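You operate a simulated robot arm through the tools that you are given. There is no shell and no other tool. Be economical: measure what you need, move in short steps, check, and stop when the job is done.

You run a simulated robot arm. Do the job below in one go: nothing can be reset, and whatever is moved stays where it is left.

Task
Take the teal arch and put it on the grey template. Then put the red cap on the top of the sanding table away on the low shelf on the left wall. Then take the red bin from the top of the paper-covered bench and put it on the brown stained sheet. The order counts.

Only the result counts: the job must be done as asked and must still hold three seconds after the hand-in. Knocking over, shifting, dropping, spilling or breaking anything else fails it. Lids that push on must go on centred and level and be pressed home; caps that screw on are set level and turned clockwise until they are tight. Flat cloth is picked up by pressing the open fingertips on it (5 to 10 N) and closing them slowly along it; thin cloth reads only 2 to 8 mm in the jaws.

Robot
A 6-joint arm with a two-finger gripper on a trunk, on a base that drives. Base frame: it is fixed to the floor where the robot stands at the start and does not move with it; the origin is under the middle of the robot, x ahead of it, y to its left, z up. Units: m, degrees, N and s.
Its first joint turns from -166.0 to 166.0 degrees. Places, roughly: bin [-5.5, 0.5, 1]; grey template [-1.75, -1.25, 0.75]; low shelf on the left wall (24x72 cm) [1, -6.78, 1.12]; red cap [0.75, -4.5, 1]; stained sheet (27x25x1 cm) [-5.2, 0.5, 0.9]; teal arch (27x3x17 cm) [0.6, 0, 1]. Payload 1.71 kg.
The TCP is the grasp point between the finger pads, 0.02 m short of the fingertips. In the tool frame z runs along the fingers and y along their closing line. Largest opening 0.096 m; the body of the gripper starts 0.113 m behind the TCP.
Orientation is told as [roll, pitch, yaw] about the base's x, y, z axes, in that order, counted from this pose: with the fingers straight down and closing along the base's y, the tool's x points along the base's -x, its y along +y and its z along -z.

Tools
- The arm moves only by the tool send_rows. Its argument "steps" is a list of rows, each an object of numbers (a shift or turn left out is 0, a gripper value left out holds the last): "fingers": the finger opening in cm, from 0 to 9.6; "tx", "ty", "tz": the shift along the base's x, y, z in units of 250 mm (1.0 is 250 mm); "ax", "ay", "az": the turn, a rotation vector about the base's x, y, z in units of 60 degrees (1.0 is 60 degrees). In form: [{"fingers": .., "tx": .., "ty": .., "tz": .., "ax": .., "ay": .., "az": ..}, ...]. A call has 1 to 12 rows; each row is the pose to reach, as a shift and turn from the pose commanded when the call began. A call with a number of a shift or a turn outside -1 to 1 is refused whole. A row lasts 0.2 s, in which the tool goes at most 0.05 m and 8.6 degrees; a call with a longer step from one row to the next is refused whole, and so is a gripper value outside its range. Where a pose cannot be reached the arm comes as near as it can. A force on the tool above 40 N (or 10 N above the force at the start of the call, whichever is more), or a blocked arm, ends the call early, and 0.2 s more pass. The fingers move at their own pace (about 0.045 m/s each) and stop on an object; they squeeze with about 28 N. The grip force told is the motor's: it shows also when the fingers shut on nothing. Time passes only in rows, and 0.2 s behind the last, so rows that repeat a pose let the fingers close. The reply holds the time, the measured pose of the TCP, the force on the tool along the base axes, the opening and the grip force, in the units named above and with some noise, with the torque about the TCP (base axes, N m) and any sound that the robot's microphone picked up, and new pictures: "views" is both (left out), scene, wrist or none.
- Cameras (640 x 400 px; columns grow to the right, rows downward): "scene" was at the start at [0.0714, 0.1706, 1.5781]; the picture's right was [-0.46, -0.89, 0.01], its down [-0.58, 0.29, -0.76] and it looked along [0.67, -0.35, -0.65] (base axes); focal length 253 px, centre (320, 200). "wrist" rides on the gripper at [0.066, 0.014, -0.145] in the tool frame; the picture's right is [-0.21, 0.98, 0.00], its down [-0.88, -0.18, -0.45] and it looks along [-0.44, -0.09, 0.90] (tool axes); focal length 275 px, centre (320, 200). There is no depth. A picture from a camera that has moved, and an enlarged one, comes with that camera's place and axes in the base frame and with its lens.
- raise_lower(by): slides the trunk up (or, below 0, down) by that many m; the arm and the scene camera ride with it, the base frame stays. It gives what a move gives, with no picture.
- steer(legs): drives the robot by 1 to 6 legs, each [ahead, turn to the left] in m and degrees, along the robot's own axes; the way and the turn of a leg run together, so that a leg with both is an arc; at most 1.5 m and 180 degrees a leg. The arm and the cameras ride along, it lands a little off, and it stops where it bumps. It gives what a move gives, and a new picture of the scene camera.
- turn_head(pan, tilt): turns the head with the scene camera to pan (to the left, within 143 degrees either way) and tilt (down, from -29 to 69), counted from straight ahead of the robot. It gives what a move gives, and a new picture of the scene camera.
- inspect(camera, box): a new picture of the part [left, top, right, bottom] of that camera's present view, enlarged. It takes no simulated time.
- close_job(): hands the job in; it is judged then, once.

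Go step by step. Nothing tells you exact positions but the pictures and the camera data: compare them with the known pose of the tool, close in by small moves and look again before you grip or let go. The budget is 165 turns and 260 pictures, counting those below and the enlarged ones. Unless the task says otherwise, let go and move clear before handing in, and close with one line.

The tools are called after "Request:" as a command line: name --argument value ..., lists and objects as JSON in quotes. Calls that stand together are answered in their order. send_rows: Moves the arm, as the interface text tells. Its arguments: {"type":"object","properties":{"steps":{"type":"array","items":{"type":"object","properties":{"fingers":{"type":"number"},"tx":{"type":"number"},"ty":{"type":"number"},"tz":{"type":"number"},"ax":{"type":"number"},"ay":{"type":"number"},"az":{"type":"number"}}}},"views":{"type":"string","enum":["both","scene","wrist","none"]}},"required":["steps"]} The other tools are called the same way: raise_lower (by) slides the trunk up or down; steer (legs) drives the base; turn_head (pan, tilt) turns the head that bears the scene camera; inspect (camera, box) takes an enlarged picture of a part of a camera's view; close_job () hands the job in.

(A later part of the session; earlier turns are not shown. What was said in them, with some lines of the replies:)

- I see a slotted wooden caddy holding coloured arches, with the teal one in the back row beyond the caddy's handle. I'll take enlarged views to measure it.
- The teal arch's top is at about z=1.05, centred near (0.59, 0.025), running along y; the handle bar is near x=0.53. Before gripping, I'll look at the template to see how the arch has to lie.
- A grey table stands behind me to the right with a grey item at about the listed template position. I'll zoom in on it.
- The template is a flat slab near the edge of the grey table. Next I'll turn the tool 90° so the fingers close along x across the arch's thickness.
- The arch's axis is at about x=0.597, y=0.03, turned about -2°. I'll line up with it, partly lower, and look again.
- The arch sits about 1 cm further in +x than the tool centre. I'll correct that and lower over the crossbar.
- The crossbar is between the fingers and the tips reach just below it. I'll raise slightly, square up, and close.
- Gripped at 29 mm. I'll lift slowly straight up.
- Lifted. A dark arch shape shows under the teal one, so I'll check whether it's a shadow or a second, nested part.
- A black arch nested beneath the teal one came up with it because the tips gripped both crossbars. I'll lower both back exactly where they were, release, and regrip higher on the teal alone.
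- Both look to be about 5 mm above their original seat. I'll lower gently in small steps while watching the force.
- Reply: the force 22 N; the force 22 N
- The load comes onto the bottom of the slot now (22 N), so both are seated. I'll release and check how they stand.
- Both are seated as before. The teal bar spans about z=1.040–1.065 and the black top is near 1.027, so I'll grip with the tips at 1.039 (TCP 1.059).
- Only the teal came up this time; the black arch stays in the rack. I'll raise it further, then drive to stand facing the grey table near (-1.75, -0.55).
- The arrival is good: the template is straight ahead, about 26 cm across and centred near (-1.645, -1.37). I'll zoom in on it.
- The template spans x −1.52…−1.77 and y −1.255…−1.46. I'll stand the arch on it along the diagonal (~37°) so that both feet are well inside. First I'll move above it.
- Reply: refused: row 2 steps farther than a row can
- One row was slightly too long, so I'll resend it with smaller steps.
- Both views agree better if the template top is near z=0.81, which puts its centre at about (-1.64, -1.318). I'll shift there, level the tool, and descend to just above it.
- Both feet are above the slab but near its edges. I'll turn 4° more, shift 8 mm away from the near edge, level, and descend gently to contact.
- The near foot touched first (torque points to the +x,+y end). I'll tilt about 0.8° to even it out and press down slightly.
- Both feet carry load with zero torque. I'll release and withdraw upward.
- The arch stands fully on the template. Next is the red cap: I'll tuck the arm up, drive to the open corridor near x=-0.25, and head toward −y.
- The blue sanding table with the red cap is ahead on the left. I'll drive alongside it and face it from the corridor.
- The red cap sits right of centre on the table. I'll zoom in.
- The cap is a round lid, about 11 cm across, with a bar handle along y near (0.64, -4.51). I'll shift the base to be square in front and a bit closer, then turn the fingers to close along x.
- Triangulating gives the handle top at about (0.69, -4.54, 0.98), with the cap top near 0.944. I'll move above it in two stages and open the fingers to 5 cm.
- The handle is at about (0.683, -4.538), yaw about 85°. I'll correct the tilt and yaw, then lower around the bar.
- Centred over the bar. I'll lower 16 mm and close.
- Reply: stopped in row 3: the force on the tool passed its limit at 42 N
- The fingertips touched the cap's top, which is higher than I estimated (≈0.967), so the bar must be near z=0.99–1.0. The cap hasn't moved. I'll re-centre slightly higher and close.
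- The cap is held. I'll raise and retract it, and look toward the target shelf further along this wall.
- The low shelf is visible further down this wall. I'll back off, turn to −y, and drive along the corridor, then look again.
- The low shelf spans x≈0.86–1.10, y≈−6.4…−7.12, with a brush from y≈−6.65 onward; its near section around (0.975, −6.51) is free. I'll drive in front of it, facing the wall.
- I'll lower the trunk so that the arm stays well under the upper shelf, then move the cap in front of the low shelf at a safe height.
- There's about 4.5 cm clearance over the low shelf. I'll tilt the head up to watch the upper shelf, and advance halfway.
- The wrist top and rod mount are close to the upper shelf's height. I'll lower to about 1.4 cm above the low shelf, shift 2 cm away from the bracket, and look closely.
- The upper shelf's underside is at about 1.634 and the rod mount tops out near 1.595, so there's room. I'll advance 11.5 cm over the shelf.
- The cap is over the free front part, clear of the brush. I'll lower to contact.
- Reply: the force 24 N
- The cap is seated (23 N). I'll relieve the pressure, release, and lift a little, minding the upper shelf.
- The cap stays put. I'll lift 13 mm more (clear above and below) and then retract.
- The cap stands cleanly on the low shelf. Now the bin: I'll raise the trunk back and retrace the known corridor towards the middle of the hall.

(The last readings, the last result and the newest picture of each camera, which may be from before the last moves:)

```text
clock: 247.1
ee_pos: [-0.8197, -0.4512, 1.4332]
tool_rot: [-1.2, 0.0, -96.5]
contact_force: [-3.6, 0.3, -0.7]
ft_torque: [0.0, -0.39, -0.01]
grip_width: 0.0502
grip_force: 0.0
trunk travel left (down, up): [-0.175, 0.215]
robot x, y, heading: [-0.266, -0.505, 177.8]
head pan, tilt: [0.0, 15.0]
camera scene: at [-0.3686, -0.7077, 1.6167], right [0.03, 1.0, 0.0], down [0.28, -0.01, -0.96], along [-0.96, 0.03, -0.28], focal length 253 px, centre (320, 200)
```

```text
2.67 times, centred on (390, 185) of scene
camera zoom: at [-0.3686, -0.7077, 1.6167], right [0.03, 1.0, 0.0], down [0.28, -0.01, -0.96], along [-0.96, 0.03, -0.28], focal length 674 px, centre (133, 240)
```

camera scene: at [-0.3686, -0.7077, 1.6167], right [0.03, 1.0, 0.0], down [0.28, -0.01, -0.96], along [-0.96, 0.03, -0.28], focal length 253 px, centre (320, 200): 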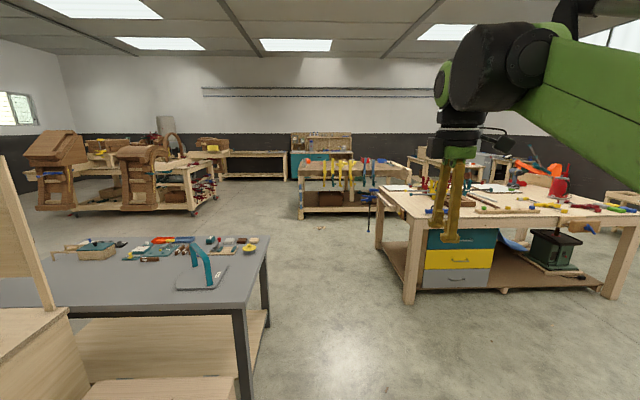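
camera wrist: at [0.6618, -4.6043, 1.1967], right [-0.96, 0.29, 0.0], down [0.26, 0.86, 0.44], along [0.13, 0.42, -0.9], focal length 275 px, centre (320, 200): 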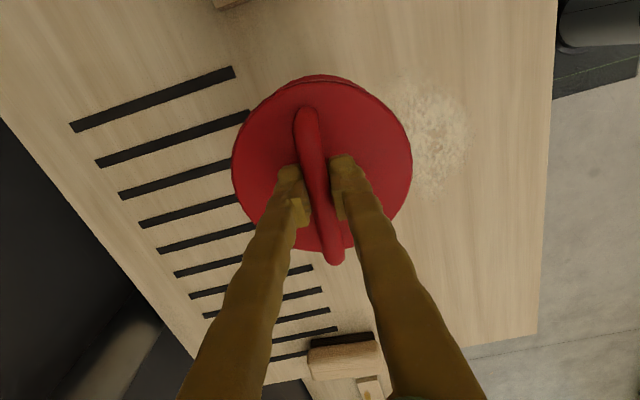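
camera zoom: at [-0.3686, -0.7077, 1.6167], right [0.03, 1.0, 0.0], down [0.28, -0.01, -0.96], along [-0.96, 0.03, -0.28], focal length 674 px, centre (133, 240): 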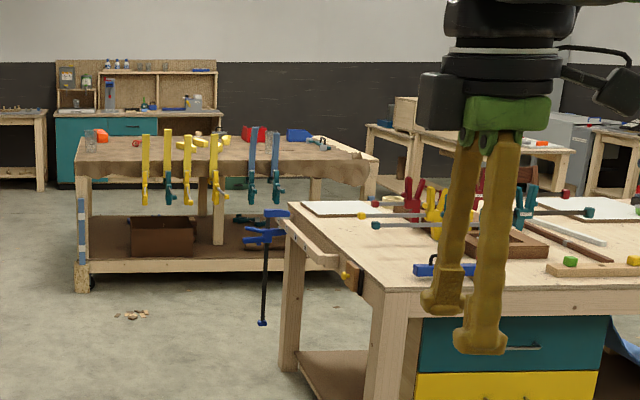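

The paper-covered bench is ahead at x≈−4.5…−5.6 with the red bin on it. I'll drive down the aisle to get a closer view.

Request:
steer --legs '[[0, 3], [1.5, 0], [1.4, 0]]'

Request:
turn_head --pan -20 --tilt 22

```text
clock: 266.9
ee_pos: [-3.6948, -0.5385, 1.4403]
tool_rot: [-1.9, -0.2, -93.6]
contact_force: [-0.4, 0.2, -0.5]
ft_torque: [-0.02, -0.03, 0.0]
grip_width: 0.0498
grip_force: 0.1
trunk travel left (down, up): [-0.175, 0.215]
robot x, y, heading: [-3.1628, -0.5592, -179.0]
head pan, tilt: [0.0, 15.0]
camera scene: at [-3.2452, -0.7717, 1.617], right [-0.02, 1.0, 0.0], down [0.27, 0.0, -0.96], along [-0.96, -0.02, -0.27], focal length 253 px, centre (320, 200)
```

scene: 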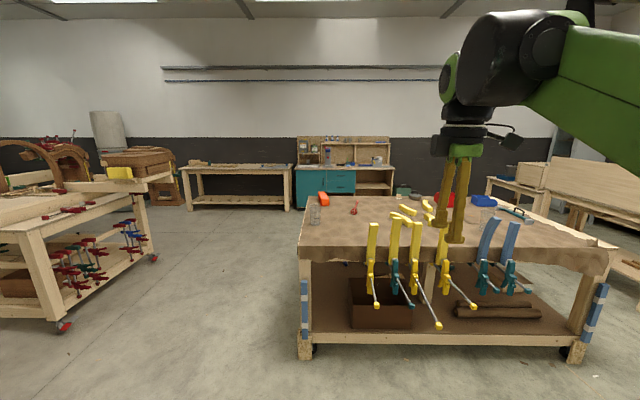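

```text
clock: 267.7
ee_pos: [-3.6838, -0.5388, 1.4436]
tool_rot: [-2.5, 0.0, -93.7]
contact_force: [-0.9, 1.2, -0.2]
ft_torque: [-0.01, -0.06, 0.02]
grip_width: 0.0499
grip_force: 0.1
trunk travel left (down, up): [-0.175, 0.215]
robot x, y, heading: [-3.1623, -0.5579, -178.9]
head pan, tilt: [-20.0, 22.0]
camera scene: at [-3.2433, -0.74, 1.6053], right [0.32, 0.95, 0.01], down [0.37, -0.12, -0.92], along [-0.87, 0.3, -0.39], focal length 253 px, centre (320, 200)
```

scene: 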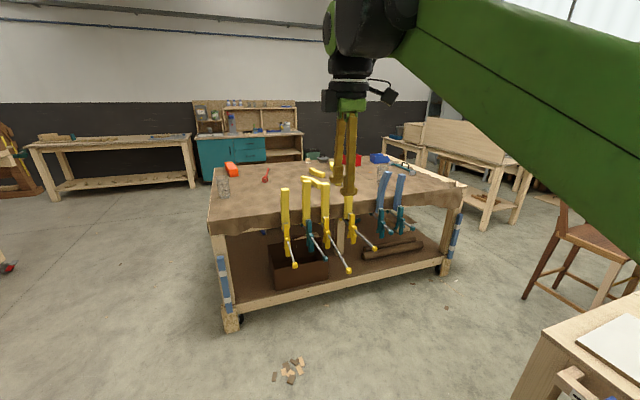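

Request:
inspect --camera "scene" --box '[200, 130, 480, 260]'

```text
2.29 times, centred on (340, 195) of scene
camera zoom: at [-3.2433, -0.74, 1.6053], right [0.32, 0.95, 0.01], down [0.37, -0.12, -0.92], along [-0.87, 0.3, -0.39], focal length 577 px, centre (274, 211)
```

zoom: 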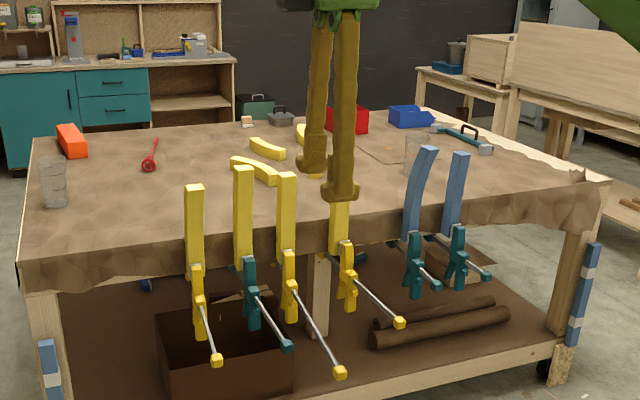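

The bin is at about (−5.5, 0.45) and the brown sheet at about (−5.25, 0.46) in front of it; the bench spans y −0.94…1.04. I'll go round the left end and back to reach both from the bench's right end.

Request:
steer --legs '[[0, 45.2], [0.83, 0], [0.82, 0], [0, -46.3], [1.1, 0], [1.1, 0]]'

Request:
turn_head --pan -80 --tilt 20

```text
clock: 300.0
ee_pos: [-7.0224, -1.7615, 1.4469]
tool_rot: [-3.0, 0.0, -94.1]
contact_force: [-0.6, 0.4, 1.1]
ft_torque: [0.01, 0.0, 0.01]
grip_width: 0.05
grip_force: 0.1
trunk travel left (down, up): [-0.175, 0.215]
robot x, y, heading: [-6.5126, -1.7857, -179.5]
head pan, tilt: [-20.0, 22.0]
camera scene: at [-6.5905, -1.967, 1.6057], right [0.33, 0.94, 0.01], down [0.37, -0.13, -0.92], along [-0.87, 0.31, -0.39], focal length 253 px, centre (320, 200)
```

scene: 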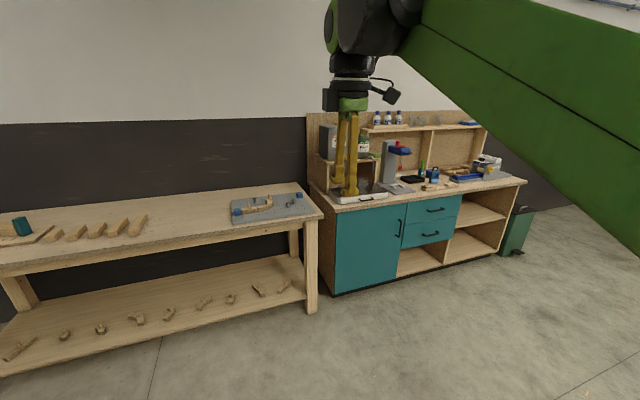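

```text
clock: 301.3
ee_pos: [-6.9948, -1.7623, 1.4571]
tool_rot: [-4.0, -0.2, -94.1]
contact_force: [0.0, -0.1, -0.7]
ft_torque: [0.03, 0.0, -0.03]
grip_width: 0.05
grip_force: 0.1
trunk travel left (down, up): [-0.175, 0.215]
robot x, y, heading: [-6.5113, -1.7883, -179.8]
head pan, tilt: [-80.0, 20.0]
camera scene: at [-6.4905, -1.9063, 1.61], right [0.98, 0.18, 0.0], down [0.06, -0.34, -0.94], along [-0.17, 0.92, -0.34], focal length 253 px, centre (320, 200)
```

scene: 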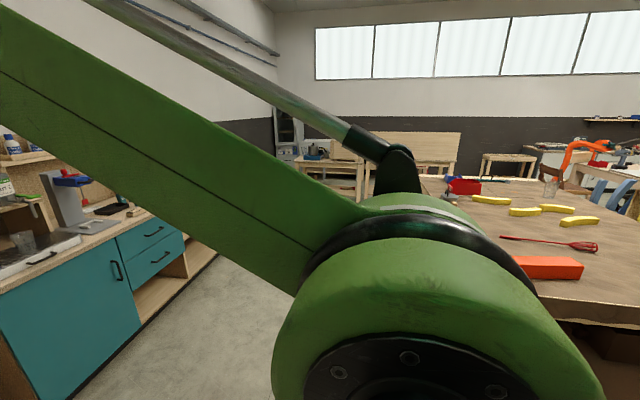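

There's plenty of space behind the bench. I'll drive up along its back and turn at the far corner.

Request:
steer --legs '[[0, -90.2], [1.5, 0], [1.5, 0]]'

Request:
turn_head --pan -30 --tilt 30

```text
clock: 327.2
ee_pos: [-6.4467, 1.7083, 1.454]
tool_rot: [-3.7, -0.2, 175.1]
contact_force: [0.3, -0.4, -0.1]
ft_torque: [-0.01, 0.01, -0.05]
grip_width: 0.05
grip_force: 0.0
trunk travel left (down, up): [-0.175, 0.215]
robot x, y, heading: [-6.476, 1.2168, 89.4]
head pan, tilt: [-80.0, 20.0]
camera scene: at [-6.5958, 1.2292, 1.61], right [0.17, -0.99, 0.02], down [-0.34, -0.07, -0.94], along [0.93, 0.15, -0.34], focal length 253 px, centre (320, 200)
```

scene: 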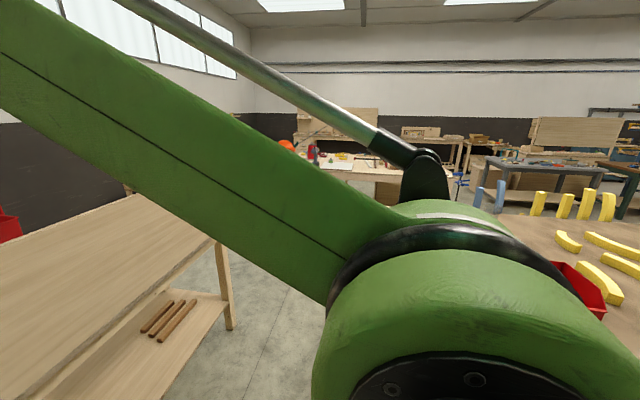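

```text
clock: 328.4
ee_pos: [-6.4464, 1.6781, 1.4632]
tool_rot: [-4.9, -0.3, 174.9]
contact_force: [-0.1, -1.5, 0.2]
ft_torque: [0.09, 0.01, -0.03]
grip_width: 0.0501
grip_force: 0.0
trunk travel left (down, up): [-0.175, 0.215]
robot x, y, heading: [-6.4806, 1.2181, 89.7]
head pan, tilt: [-30.0, 30.0]
camera scene: at [-6.642, 1.2778, 1.5935], right [0.86, -0.51, 0.0], down [-0.25, -0.44, -0.86], along [0.44, 0.74, -0.51], focal length 253 px, centre (320, 200)
```

scene: 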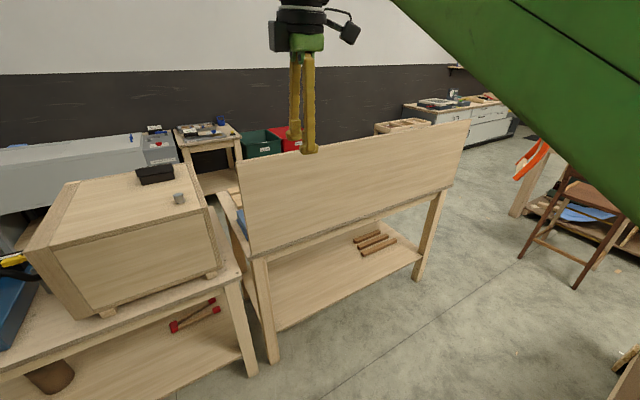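

The corridor between the benches is about 1.1 m wide. I'll go to its middle, drive to x≈−5.38, turn to face the bench end, then look.

Request:
steer --legs '[[0.35, 0], [0, -89.7], [1.1, 0], [0, -90]]'

Request:
turn_head --pan 0 --tilt 40

```text
clock: 350.3
ee_pos: [-5.4134, 1.0882, 1.461]
tool_rot: [-4.4, -0.3, -5.2]
contact_force: [0.4, -0.3, -0.5]
ft_torque: [-0.02, 0.01, 0.03]
grip_width: 0.0498
grip_force: 0.1
trunk travel left (down, up): [-0.175, 0.215]
robot x, y, heading: [-5.3735, 1.5572, -90.6]
head pan, tilt: [-30.0, 30.0]
camera scene: at [-5.2112, 1.4834, 1.593], right [-0.86, 0.51, 0.01], down [0.25, 0.44, -0.86], along [-0.44, -0.74, -0.51], focal length 253 px, centre (320, 200)
```

scene: 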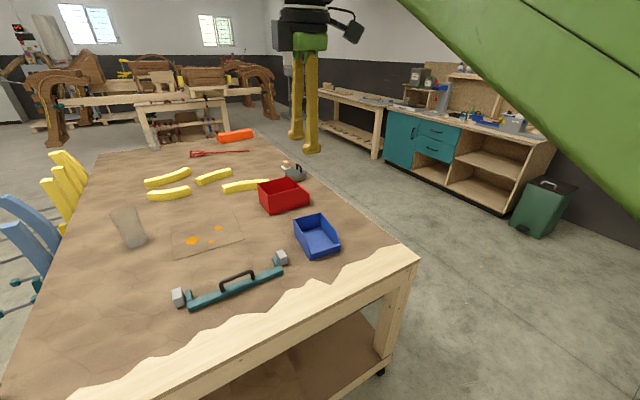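

```text
clock: 351.2
ee_pos: [-5.4131, 1.0942, 1.4635]
tool_rot: [-4.7, -0.4, -5.1]
contact_force: [0.6, 1.0, 0.5]
ft_torque: [-0.13, -0.01, 0.02]
grip_width: 0.0504
grip_force: 0.1
trunk travel left (down, up): [-0.175, 0.215]
robot x, y, heading: [-5.3758, 1.5602, -90.6]
head pan, tilt: [0.0, 40.0]
camera scene: at [-5.166, 1.4878, 1.5781], right [-1.0, 0.01, 0.0], down [0.01, 0.65, -0.76], along [-0.01, -0.76, -0.65], focal length 253 px, centre (320, 200)
```

scene: 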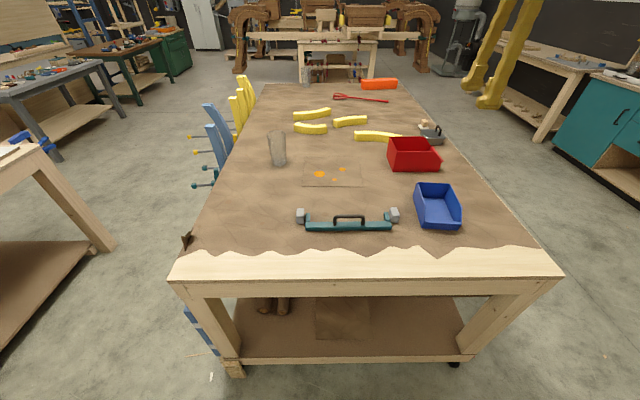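

A clear view now: the red bin on the right, and the stained sheet straight ahead with a teal clamp in front. I'll zoom in to measure.

Request:
inspect --camera "scene" --box '[290, 110, 470, 240]'

```text
3.08 times, centred on (380, 175) of scene
camera zoom: at [-5.166, 1.4878, 1.5781], right [-1.0, 0.01, 0.0], down [0.01, 0.65, -0.76], along [-0.01, -0.76, -0.65], focal length 777 px, centre (135, 277)
```

zoom: 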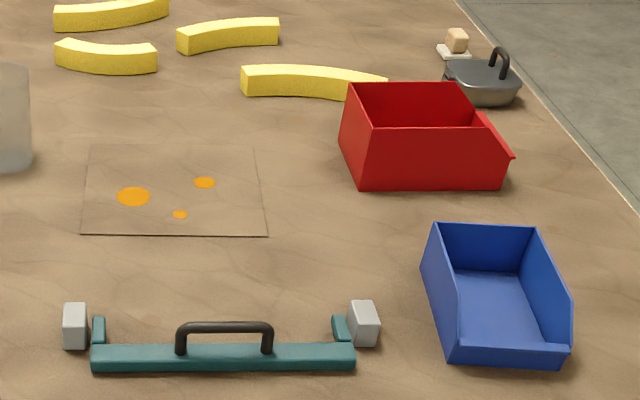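

The red bin spans x −5.52…−5.745, y 0.365…0.50, top near z=1.015; the sheet is centred near (−5.24, 0.52). I'll grip the bin's near long wall at mid-length; first a small base shift and approach.

Request:
steer --legs '[[0, -89.4], [0.1, 0], [0, 90], [0.11, 0]]'

```text
clock: 365.3
ee_pos: [-5.4983, 1.0021, 1.4695]
tool_rot: [-5.5, -0.3, -3.5]
contact_force: [-0.4, -1.6, -0.7]
ft_torque: [0.25, -0.03, -0.05]
grip_width: 0.0499
grip_force: 0.0
trunk travel left (down, up): [-0.175, 0.215]
robot x, y, heading: [-5.4735, 1.4482, -88.8]
head pan, tilt: [0.0, 40.0]
camera scene: at [-5.263, 1.4132, 1.5793], right [-1.0, -0.02, 0.0], down [-0.01, 0.63, -0.77], along [0.02, -0.77, -0.63], focal length 253 px, centre (320, 200)
```

scene: 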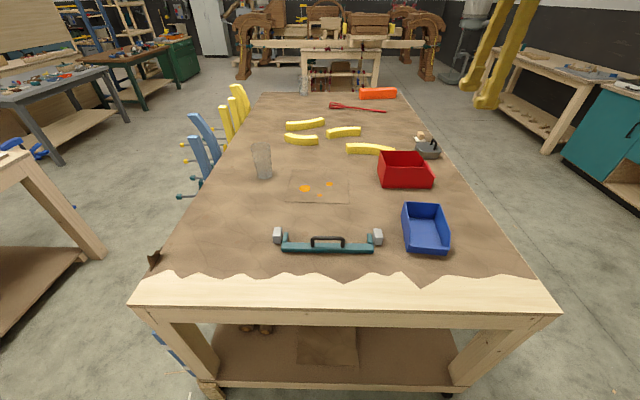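

Request:
inspect --camera "scene" --box '[270, 130, 470, 260]'

```text
3.08 times, centred on (370, 195) of scene
camera zoom: at [-5.263, 1.4132, 1.5793], right [-1.0, -0.02, 0.0], down [-0.01, 0.63, -0.77], along [0.02, -0.77, -0.63], focal length 777 px, centre (166, 215)
```

zoom: 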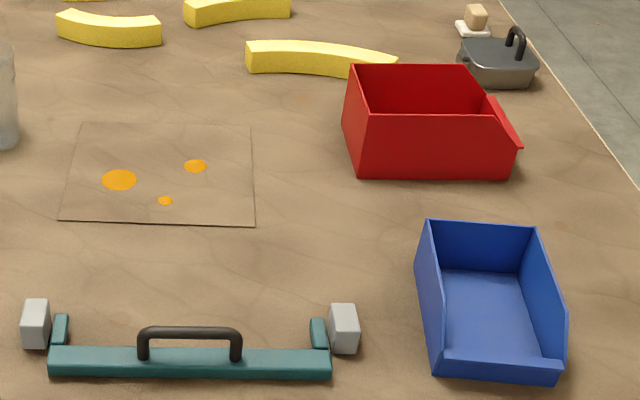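

Refined: the bin's near wall is at y≈0.505, top z≈1.016, x −5.52…−5.74; sheet centre is (−5.233, 0.482). I'll level the tool and move toward a point above the wall at x=−5.615.

Request:
send_rows --steps '[{"tx": -0.05, "ty": -0.09, "tz": -0.12, "ax": 0.03, "az": 0.02}, {"tx": -0.1, "ty": -0.19, "tz": -0.24, "ax": 0.06, "ay": -0.005, "az": 0.04}, {"tx": -0.15, "ty": -0.28, "tz": -0.37, "ax": 0.0915, "ay": -0.005, "az": 0.058}, {"tx": -0.21, "ty": -0.38, "tz": -0.5, "ax": 0.0915, "ay": -0.005, "az": 0.058}, {"tx": -0.28, "ty": -0.48, "tz": -0.63, "ax": 0.0915, "ay": -0.005, "az": 0.058}, {"tx": -0.35, "ty": -0.58, "tz": -0.76, "ax": 0.0915, "ay": -0.005, "az": 0.058}, {"tx": -0.41, "ty": -0.69, "tz": -0.88, "ax": 0.0915, "ay": -0.005, "az": 0.058}, {"tx": -0.468, "ty": -0.8, "tz": -1.0, "ax": 0.0915, "ay": -0.005, "az": 0.058}, {"tx": -0.468, "ty": -0.8, "tz": -1.0, "ax": 0.0915, "ay": -0.005, "az": 0.058}]' --views "none"

Request:
send_rows --steps '[{"ty": -0.16, "tz": -0.06}, {"ty": -0.33, "tz": -0.12}, {"ty": -0.5, "tz": -0.18}, {"ty": -0.67, "tz": -0.24}, {"ty": -0.84, "tz": -0.3}, {"ty": -1.0, "tz": -0.36}, {"ty": -1.0, "tz": -0.36}]' --views "none"

```text
clock: 367.3
ee_pos: [-5.6154, 0.7997, 1.2198]
tool_rot: [0.1, -0.4, -0.1]
contact_force: [0.2, 0.8, 0.2]
ft_torque: [-0.14, -0.01, 0.0]
grip_width: 0.0499
grip_force: 0.1
trunk travel left (down, up): [-0.175, 0.215]
robot x, y, heading: [-5.4745, 1.4468, -88.8]
head pan, tilt: [0.0, 40.0]
```

```text
clock: 368.9
ee_pos: [-5.6156, 0.5353, 1.1255]
tool_rot: [0.7, -0.4, -0.1]
contact_force: [0.8, 0.3, 1.3]
ft_torque: [-0.13, -0.01, -0.02]
grip_width: 0.05
grip_force: 0.0
trunk travel left (down, up): [-0.175, 0.215]
robot x, y, heading: [-5.4762, 1.4437, -88.9]
head pan, tilt: [0.0, 40.0]
```

Request:
send_rows --steps '[{"ty": -0.08, "tz": -0.06}, {"ty": -0.128, "tz": -0.16}, {"ty": -0.128, "tz": -0.16}]' --views "wrist"

Request:
inspect --camera "scene" --box '[340, 110, 480, 220]'

```text
clock: 369.7
ee_pos: [-5.6151, 0.5022, 1.0847]
tool_rot: [0.7, -0.4, -0.2]
contact_force: [-0.5, 0.1, -0.2]
ft_torque: [0.08, -0.03, 0.0]
grip_width: 0.05
grip_force: 0.0
trunk travel left (down, up): [-0.175, 0.215]
robot x, y, heading: [-5.4762, 1.4429, -88.5]
head pan, tilt: [0.0, 40.0]
camera wrist: at [-5.682, 0.5127, 1.2274], right [0.21, 0.98, 0.01], down [0.87, -0.19, 0.45], along [0.44, -0.08, -0.89], focal length 275 px, centre (320, 200)
```

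wrist: 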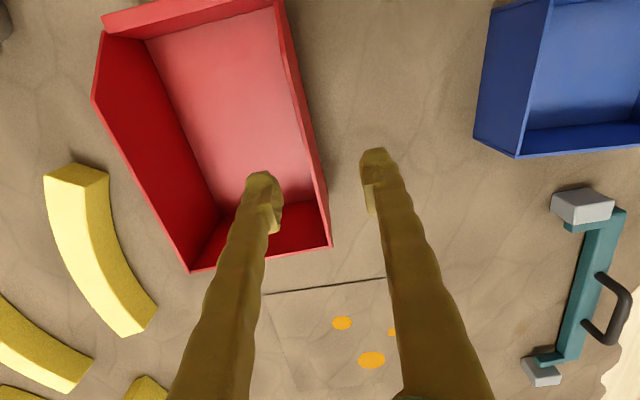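

```text
3.64 times, centred on (410, 165) of scene
camera zoom: at [-5.2621, 1.37, 1.5776], right [-1.0, -0.02, 0.0], down [-0.01, 0.66, -0.76], along [0.02, -0.76, -0.66], focal length 918 px, centre (-7, 327)
```

zoom: 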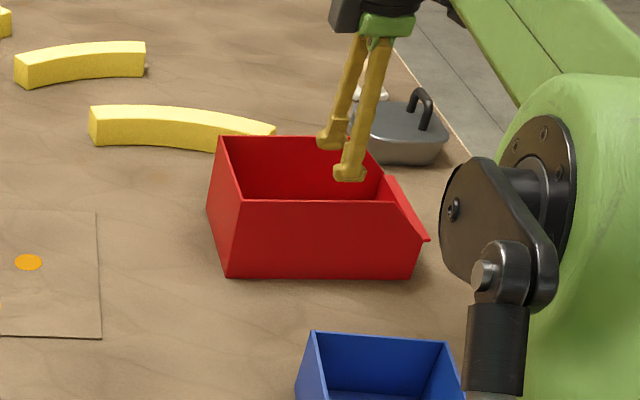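

The wall is between the fingers at y≈0.495. I'll lower around it to z≈0.998.

Request:
send_rows --steps '[{"ty": -0.026, "tz": -0.05}, {"ty": -0.026, "tz": -0.15}, {"ty": -0.026, "tz": -0.25}, {"ty": -0.026, "tz": -0.345}, {"ty": -0.026, "tz": -0.345}]' --views "wrist"

Request:
inspect --camera "scene" --box '[340, 110, 480, 220]'

```text
clock: 370.9
ee_pos: [-5.6134, 0.4965, 0.9957]
tool_rot: [0.6, -0.5, -0.1]
contact_force: [0.0, -0.5, 0.3]
ft_torque: [0.01, 0.01, 0.01]
grip_width: 0.05
grip_force: 0.1
trunk travel left (down, up): [-0.175, 0.215]
robot x, y, heading: [-5.4766, 1.4451, -88.8]
head pan, tilt: [0.0, 40.0]
camera wrist: at [-5.6821, 0.507, 1.1409], right [0.21, 0.98, 0.01], down [0.87, -0.19, 0.45], along [0.44, -0.08, -0.89], focal length 275 px, centre (320, 200)
```

wrist: 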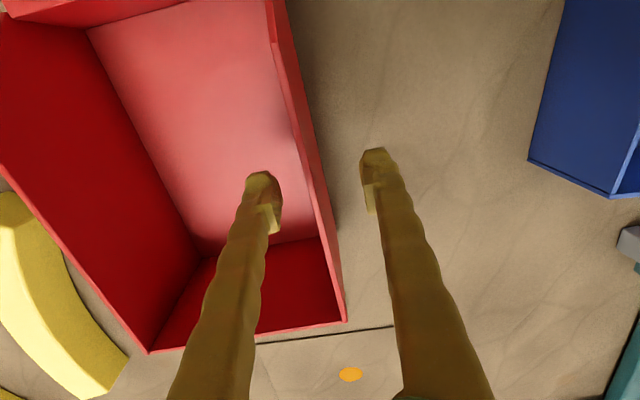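

```text
3.64 times, centred on (410, 165) of scene
camera zoom: at [-5.2621, 1.3703, 1.5776], right [-1.0, -0.02, 0.0], down [-0.01, 0.65, -0.76], along [0.02, -0.76, -0.66], focal length 918 px, centre (-7, 327)
```

zoom: 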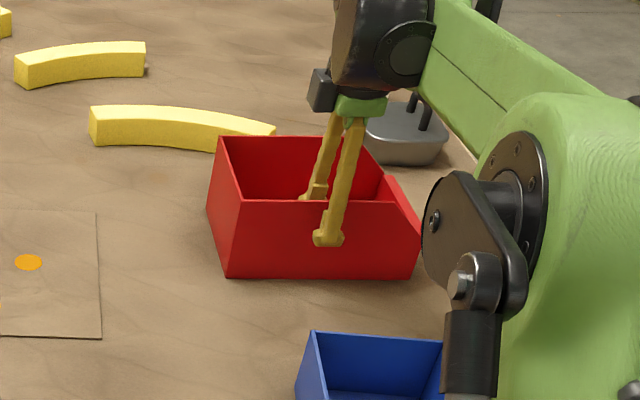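

One finger is inside and one outside, near mid-length. I'll close and lift gently.

Request:
send_rows --steps '[{"fingers": 0}, {"fingers": 0}, {"fingers": 0}, {"fingers": 0}, {"fingers": 0}]' --views "none"

Request:
send_rows --steps '[{"tz": 0.03}, {"tz": 0.08}, {"tz": 0.16}, {"tz": 0.24}, {"tz": 0.32}, {"tz": 0.32}]' --views "both"

```text
clock: 372.1
ee_pos: [-5.6153, 0.4959, 0.9946]
tool_rot: [0.7, -0.4, -0.1]
contact_force: [-0.5, -1.1, -0.6]
ft_torque: [-0.02, 0.01, 0.06]
grip_width: 0.006
grip_force: 27.2
trunk travel left (down, up): [-0.175, 0.215]
robot x, y, heading: [-5.4737, 1.4433, -88.8]
head pan, tilt: [0.0, 40.0]
```

```text
clock: 373.5
ee_pos: [-5.6141, 0.4965, 1.0754]
tool_rot: [0.7, -0.4, -0.1]
contact_force: [0.3, -0.3, -4.0]
ft_torque: [0.21, -0.05, -0.01]
grip_width: 0.0059
grip_force: 28.4
trunk travel left (down, up): [-0.175, 0.215]
robot x, y, heading: [-5.4744, 1.4445, -88.9]
head pan, tilt: [0.0, 40.0]
camera scene: at [-5.2621, 1.3703, 1.5775], right [-1.0, -0.02, 0.0], down [-0.01, 0.65, -0.76], along [0.02, -0.76, -0.66], focal length 253 px, centre (320, 200)
camera wrist: at [-5.6824, 0.507, 1.2216], right [0.21, 0.98, 0.01], down [0.87, -0.19, 0.45], along [0.44, -0.08, -0.89], focal length 275 px, centre (320, 200)
```

scene: 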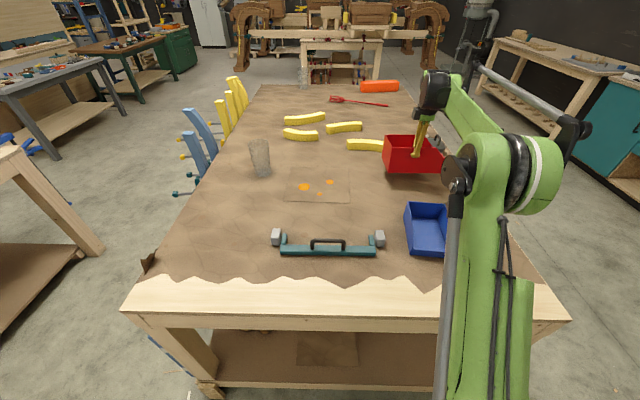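
wrist: 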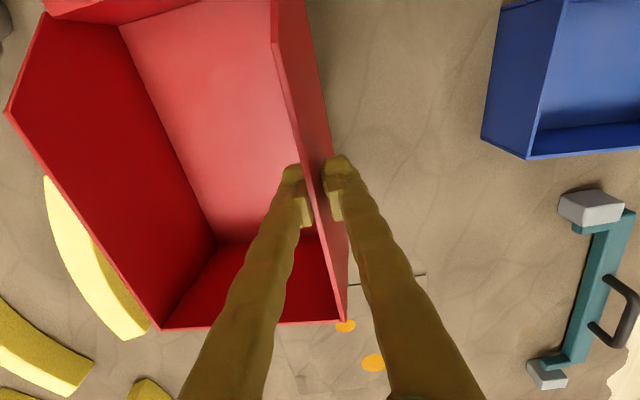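

The bin is held level. I'll carry it sideways over the sheet in two stages.

Request:
send_rows --steps '[{"tx": 0.08}, {"tx": 0.2, "ty": 0.02}, {"tx": 0.34, "ty": 0.04}, {"tx": 0.48, "ty": 0.06}, {"tx": 0.62, "ty": 0.08}, {"tx": 0.76, "ty": 0.1}, {"tx": 0.88, "ty": 0.12}, {"tx": 0.98, "ty": 0.14}, {"tx": 0.98, "ty": 0.14}]' --views "none"

Request:
send_rows --steps '[{"tx": 0.08}, {"tx": 0.2}, {"tx": 0.34}, {"tx": 0.48, "ty": 0.02}, {"tx": 0.56, "ty": 0.028}, {"tx": 0.604, "ty": 0.028}, {"tx": 0.604, "ty": 0.028}]' --views "both"

```text
clock: 375.5
ee_pos: [-5.3707, 0.5318, 1.075]
tool_rot: [0.7, -0.4, -0.1]
contact_force: [0.5, -0.5, -4.1]
ft_torque: [0.29, 0.02, 0.04]
grip_width: 0.006
grip_force: 28.2
trunk travel left (down, up): [-0.175, 0.215]
robot x, y, heading: [-5.4752, 1.4467, -88.9]
head pan, tilt: [0.0, 40.0]
```

```text
clock: 377.1
ee_pos: [-5.2202, 0.5381, 1.0764]
tool_rot: [0.7, -0.3, -0.1]
contact_force: [-0.4, -0.3, -4.1]
ft_torque: [0.28, -0.04, 0.02]
grip_width: 0.0058
grip_force: 28.2
trunk travel left (down, up): [-0.175, 0.215]
robot x, y, heading: [-5.4733, 1.4455, -88.7]
head pan, tilt: [0.0, 40.0]
camera scene: at [-5.2618, 1.3701, 1.5775], right [-1.0, -0.02, 0.0], down [-0.01, 0.65, -0.76], along [0.02, -0.76, -0.66], focal length 253 px, centre (320, 200)
camera wrist: at [-5.2865, 0.5493, 1.2216], right [0.21, 0.98, 0.01], down [0.87, -0.19, 0.45], along [0.44, -0.08, -0.89], focal length 275 px, centre (320, 200)
```

scene: 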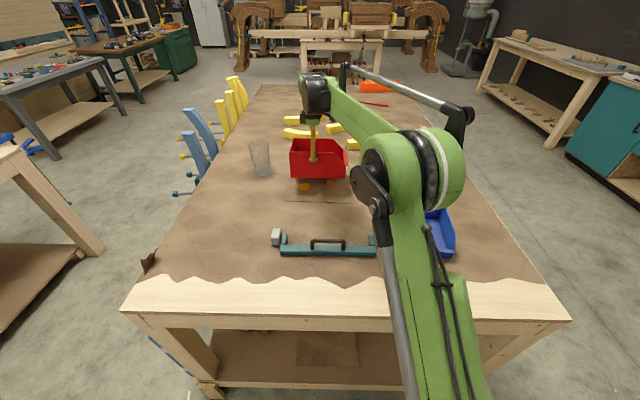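
wrist: 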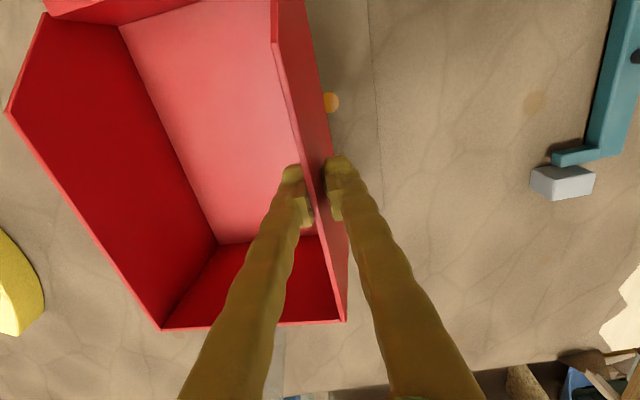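

Request:
send_rows --steps '[{"tz": -0.08}, {"tz": -0.16}, {"tz": -0.22}, {"tz": -0.22}]' --views "none"

Request:
inspect --camera "scene" --box '[240, 120, 400, 220]'

```text
clock: 378.1
ee_pos: [-5.2196, 0.538, 1.0205]
tool_rot: [0.8, -0.4, 0.0]
contact_force: [-0.7, 0.8, -4.6]
ft_torque: [0.22, -0.01, 0.0]
grip_width: 0.0059
grip_force: 27.9
trunk travel left (down, up): [-0.175, 0.215]
robot x, y, heading: [-5.4752, 1.445, -88.7]
head pan, tilt: [0.0, 40.0]
```

```text
4.00 times, centred on (320, 170) of scene
camera zoom: at [-5.2618, 1.3701, 1.5775], right [-1.0, -0.02, 0.0], down [-0.01, 0.65, -0.76], along [0.02, -0.76, -0.66], focal length 1010 px, centre (320, 320)
```

zoom: 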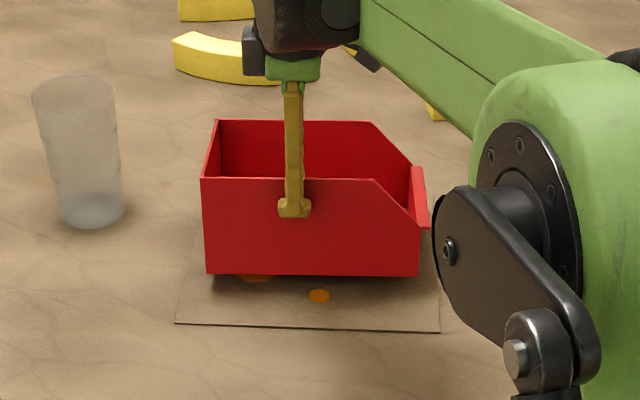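

The bin is well centred over the sheet. I'll lower to contact.

Request:
send_rows --steps '[{"tz": -0.04}, {"tz": -0.07}, {"tz": -0.09}, {"tz": -0.09}]' --views "none"

```text
clock: 379.1
ee_pos: [-5.2188, 0.5389, 0.9994]
tool_rot: [0.6, -0.4, 0.0]
contact_force: [0.2, -1.1, 6.3]
ft_torque: [-0.03, 0.01, -0.06]
grip_width: 0.0061
grip_force: 28.1
trunk travel left (down, up): [-0.175, 0.215]
robot x, y, heading: [-5.4757, 1.4459, -88.6]
head pan, tilt: [0.0, 40.0]
```

Request:
send_rows --steps '[{"tz": -0.004}, {"tz": -0.004}, {"tz": -0.002, "fingers": 3.5}, {"tz": -0.002}, {"tz": -0.002}, {"tz": 0.04}, {"tz": 0.12}, {"tz": 0.24}, {"tz": 0.38}, {"tz": 0.5}, {"tz": 0.5}]' --views "wrist"

Request:
inspect --camera "scene" --box '[240, 120, 400, 220]'

```text
clock: 381.5
ee_pos: [-5.2193, 0.5395, 1.1245]
tool_rot: [0.6, -0.5, -0.1]
contact_force: [-0.3, -1.1, -0.5]
ft_torque: [0.01, 0.02, 0.0]
grip_width: 0.0349
grip_force: 0.0
trunk travel left (down, up): [-0.175, 0.215]
robot x, y, heading: [-5.4764, 1.4504, -88.8]
head pan, tilt: [0.0, 40.0]
camera wrist: at [-5.2863, 0.5502, 1.2694], right [0.21, 0.98, 0.01], down [0.87, -0.19, 0.45], along [0.44, -0.08, -0.89], focal length 275 px, centre (320, 200)
```

wrist: 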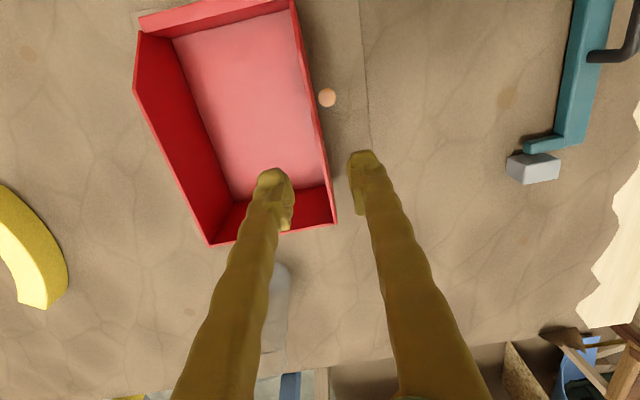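

```text
4.00 times, centred on (320, 170) of scene
camera zoom: at [-5.262, 1.3708, 1.5776], right [-1.0, -0.02, 0.0], down [-0.01, 0.65, -0.76], along [0.02, -0.76, -0.65], focal length 1010 px, centre (320, 320)
```

zoom: 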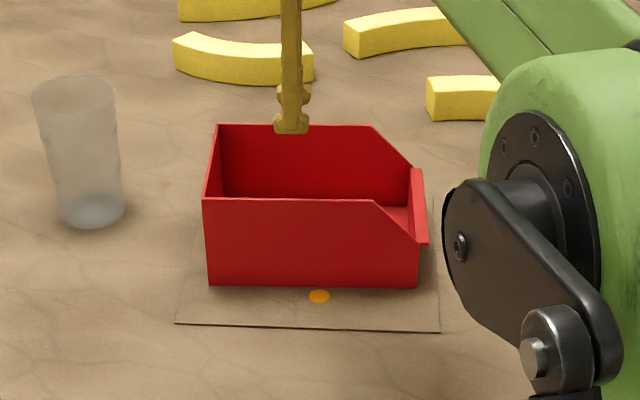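

The bin sits level and inside the sheet. I'll withdraw the arm up and back, then hand in.

Request:
send_rows --steps '[{"tz": 0.15}, {"tz": 0.3}, {"tz": 0.35, "ty": 0.16}, {"tz": 0.4, "ty": 0.34}, {"tz": 0.45, "ty": 0.52}, {"tz": 0.45, "ty": 0.6}, {"tz": 0.45, "ty": 0.6}]' --views "scene"

```text
clock: 383.1
ee_pos: [-5.2187, 0.6892, 1.2354]
tool_rot: [0.7, -0.3, -0.1]
contact_force: [-0.1, 1.0, 0.5]
ft_torque: [-0.03, -0.02, 0.0]
grip_width: 0.0351
grip_force: 0.0
trunk travel left (down, up): [-0.175, 0.215]
robot x, y, heading: [-5.4742, 1.4468, -89.0]
head pan, tilt: [0.0, 40.0]
camera scene: at [-5.262, 1.371, 1.5776], right [-1.0, -0.02, 0.0], down [-0.01, 0.65, -0.76], along [0.02, -0.76, -0.65], focal length 253 px, centre (320, 200)
```

scene: 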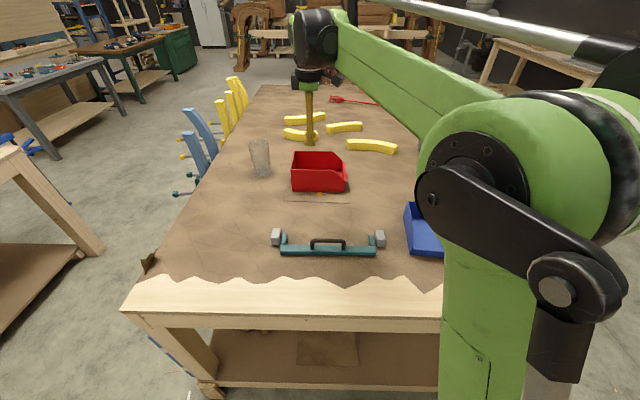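

All three items are placed and the arm is clear, so I'm handing in.

Request:
close_job

```text
The job is handed in.
```

The teal arch stands on the grey template, the red cap is on the low shelf, and the red bin is on the brown stained sheet, all done in that order. My first grip on the arch also lifted the black one nested under it; I set that one back in its slot.
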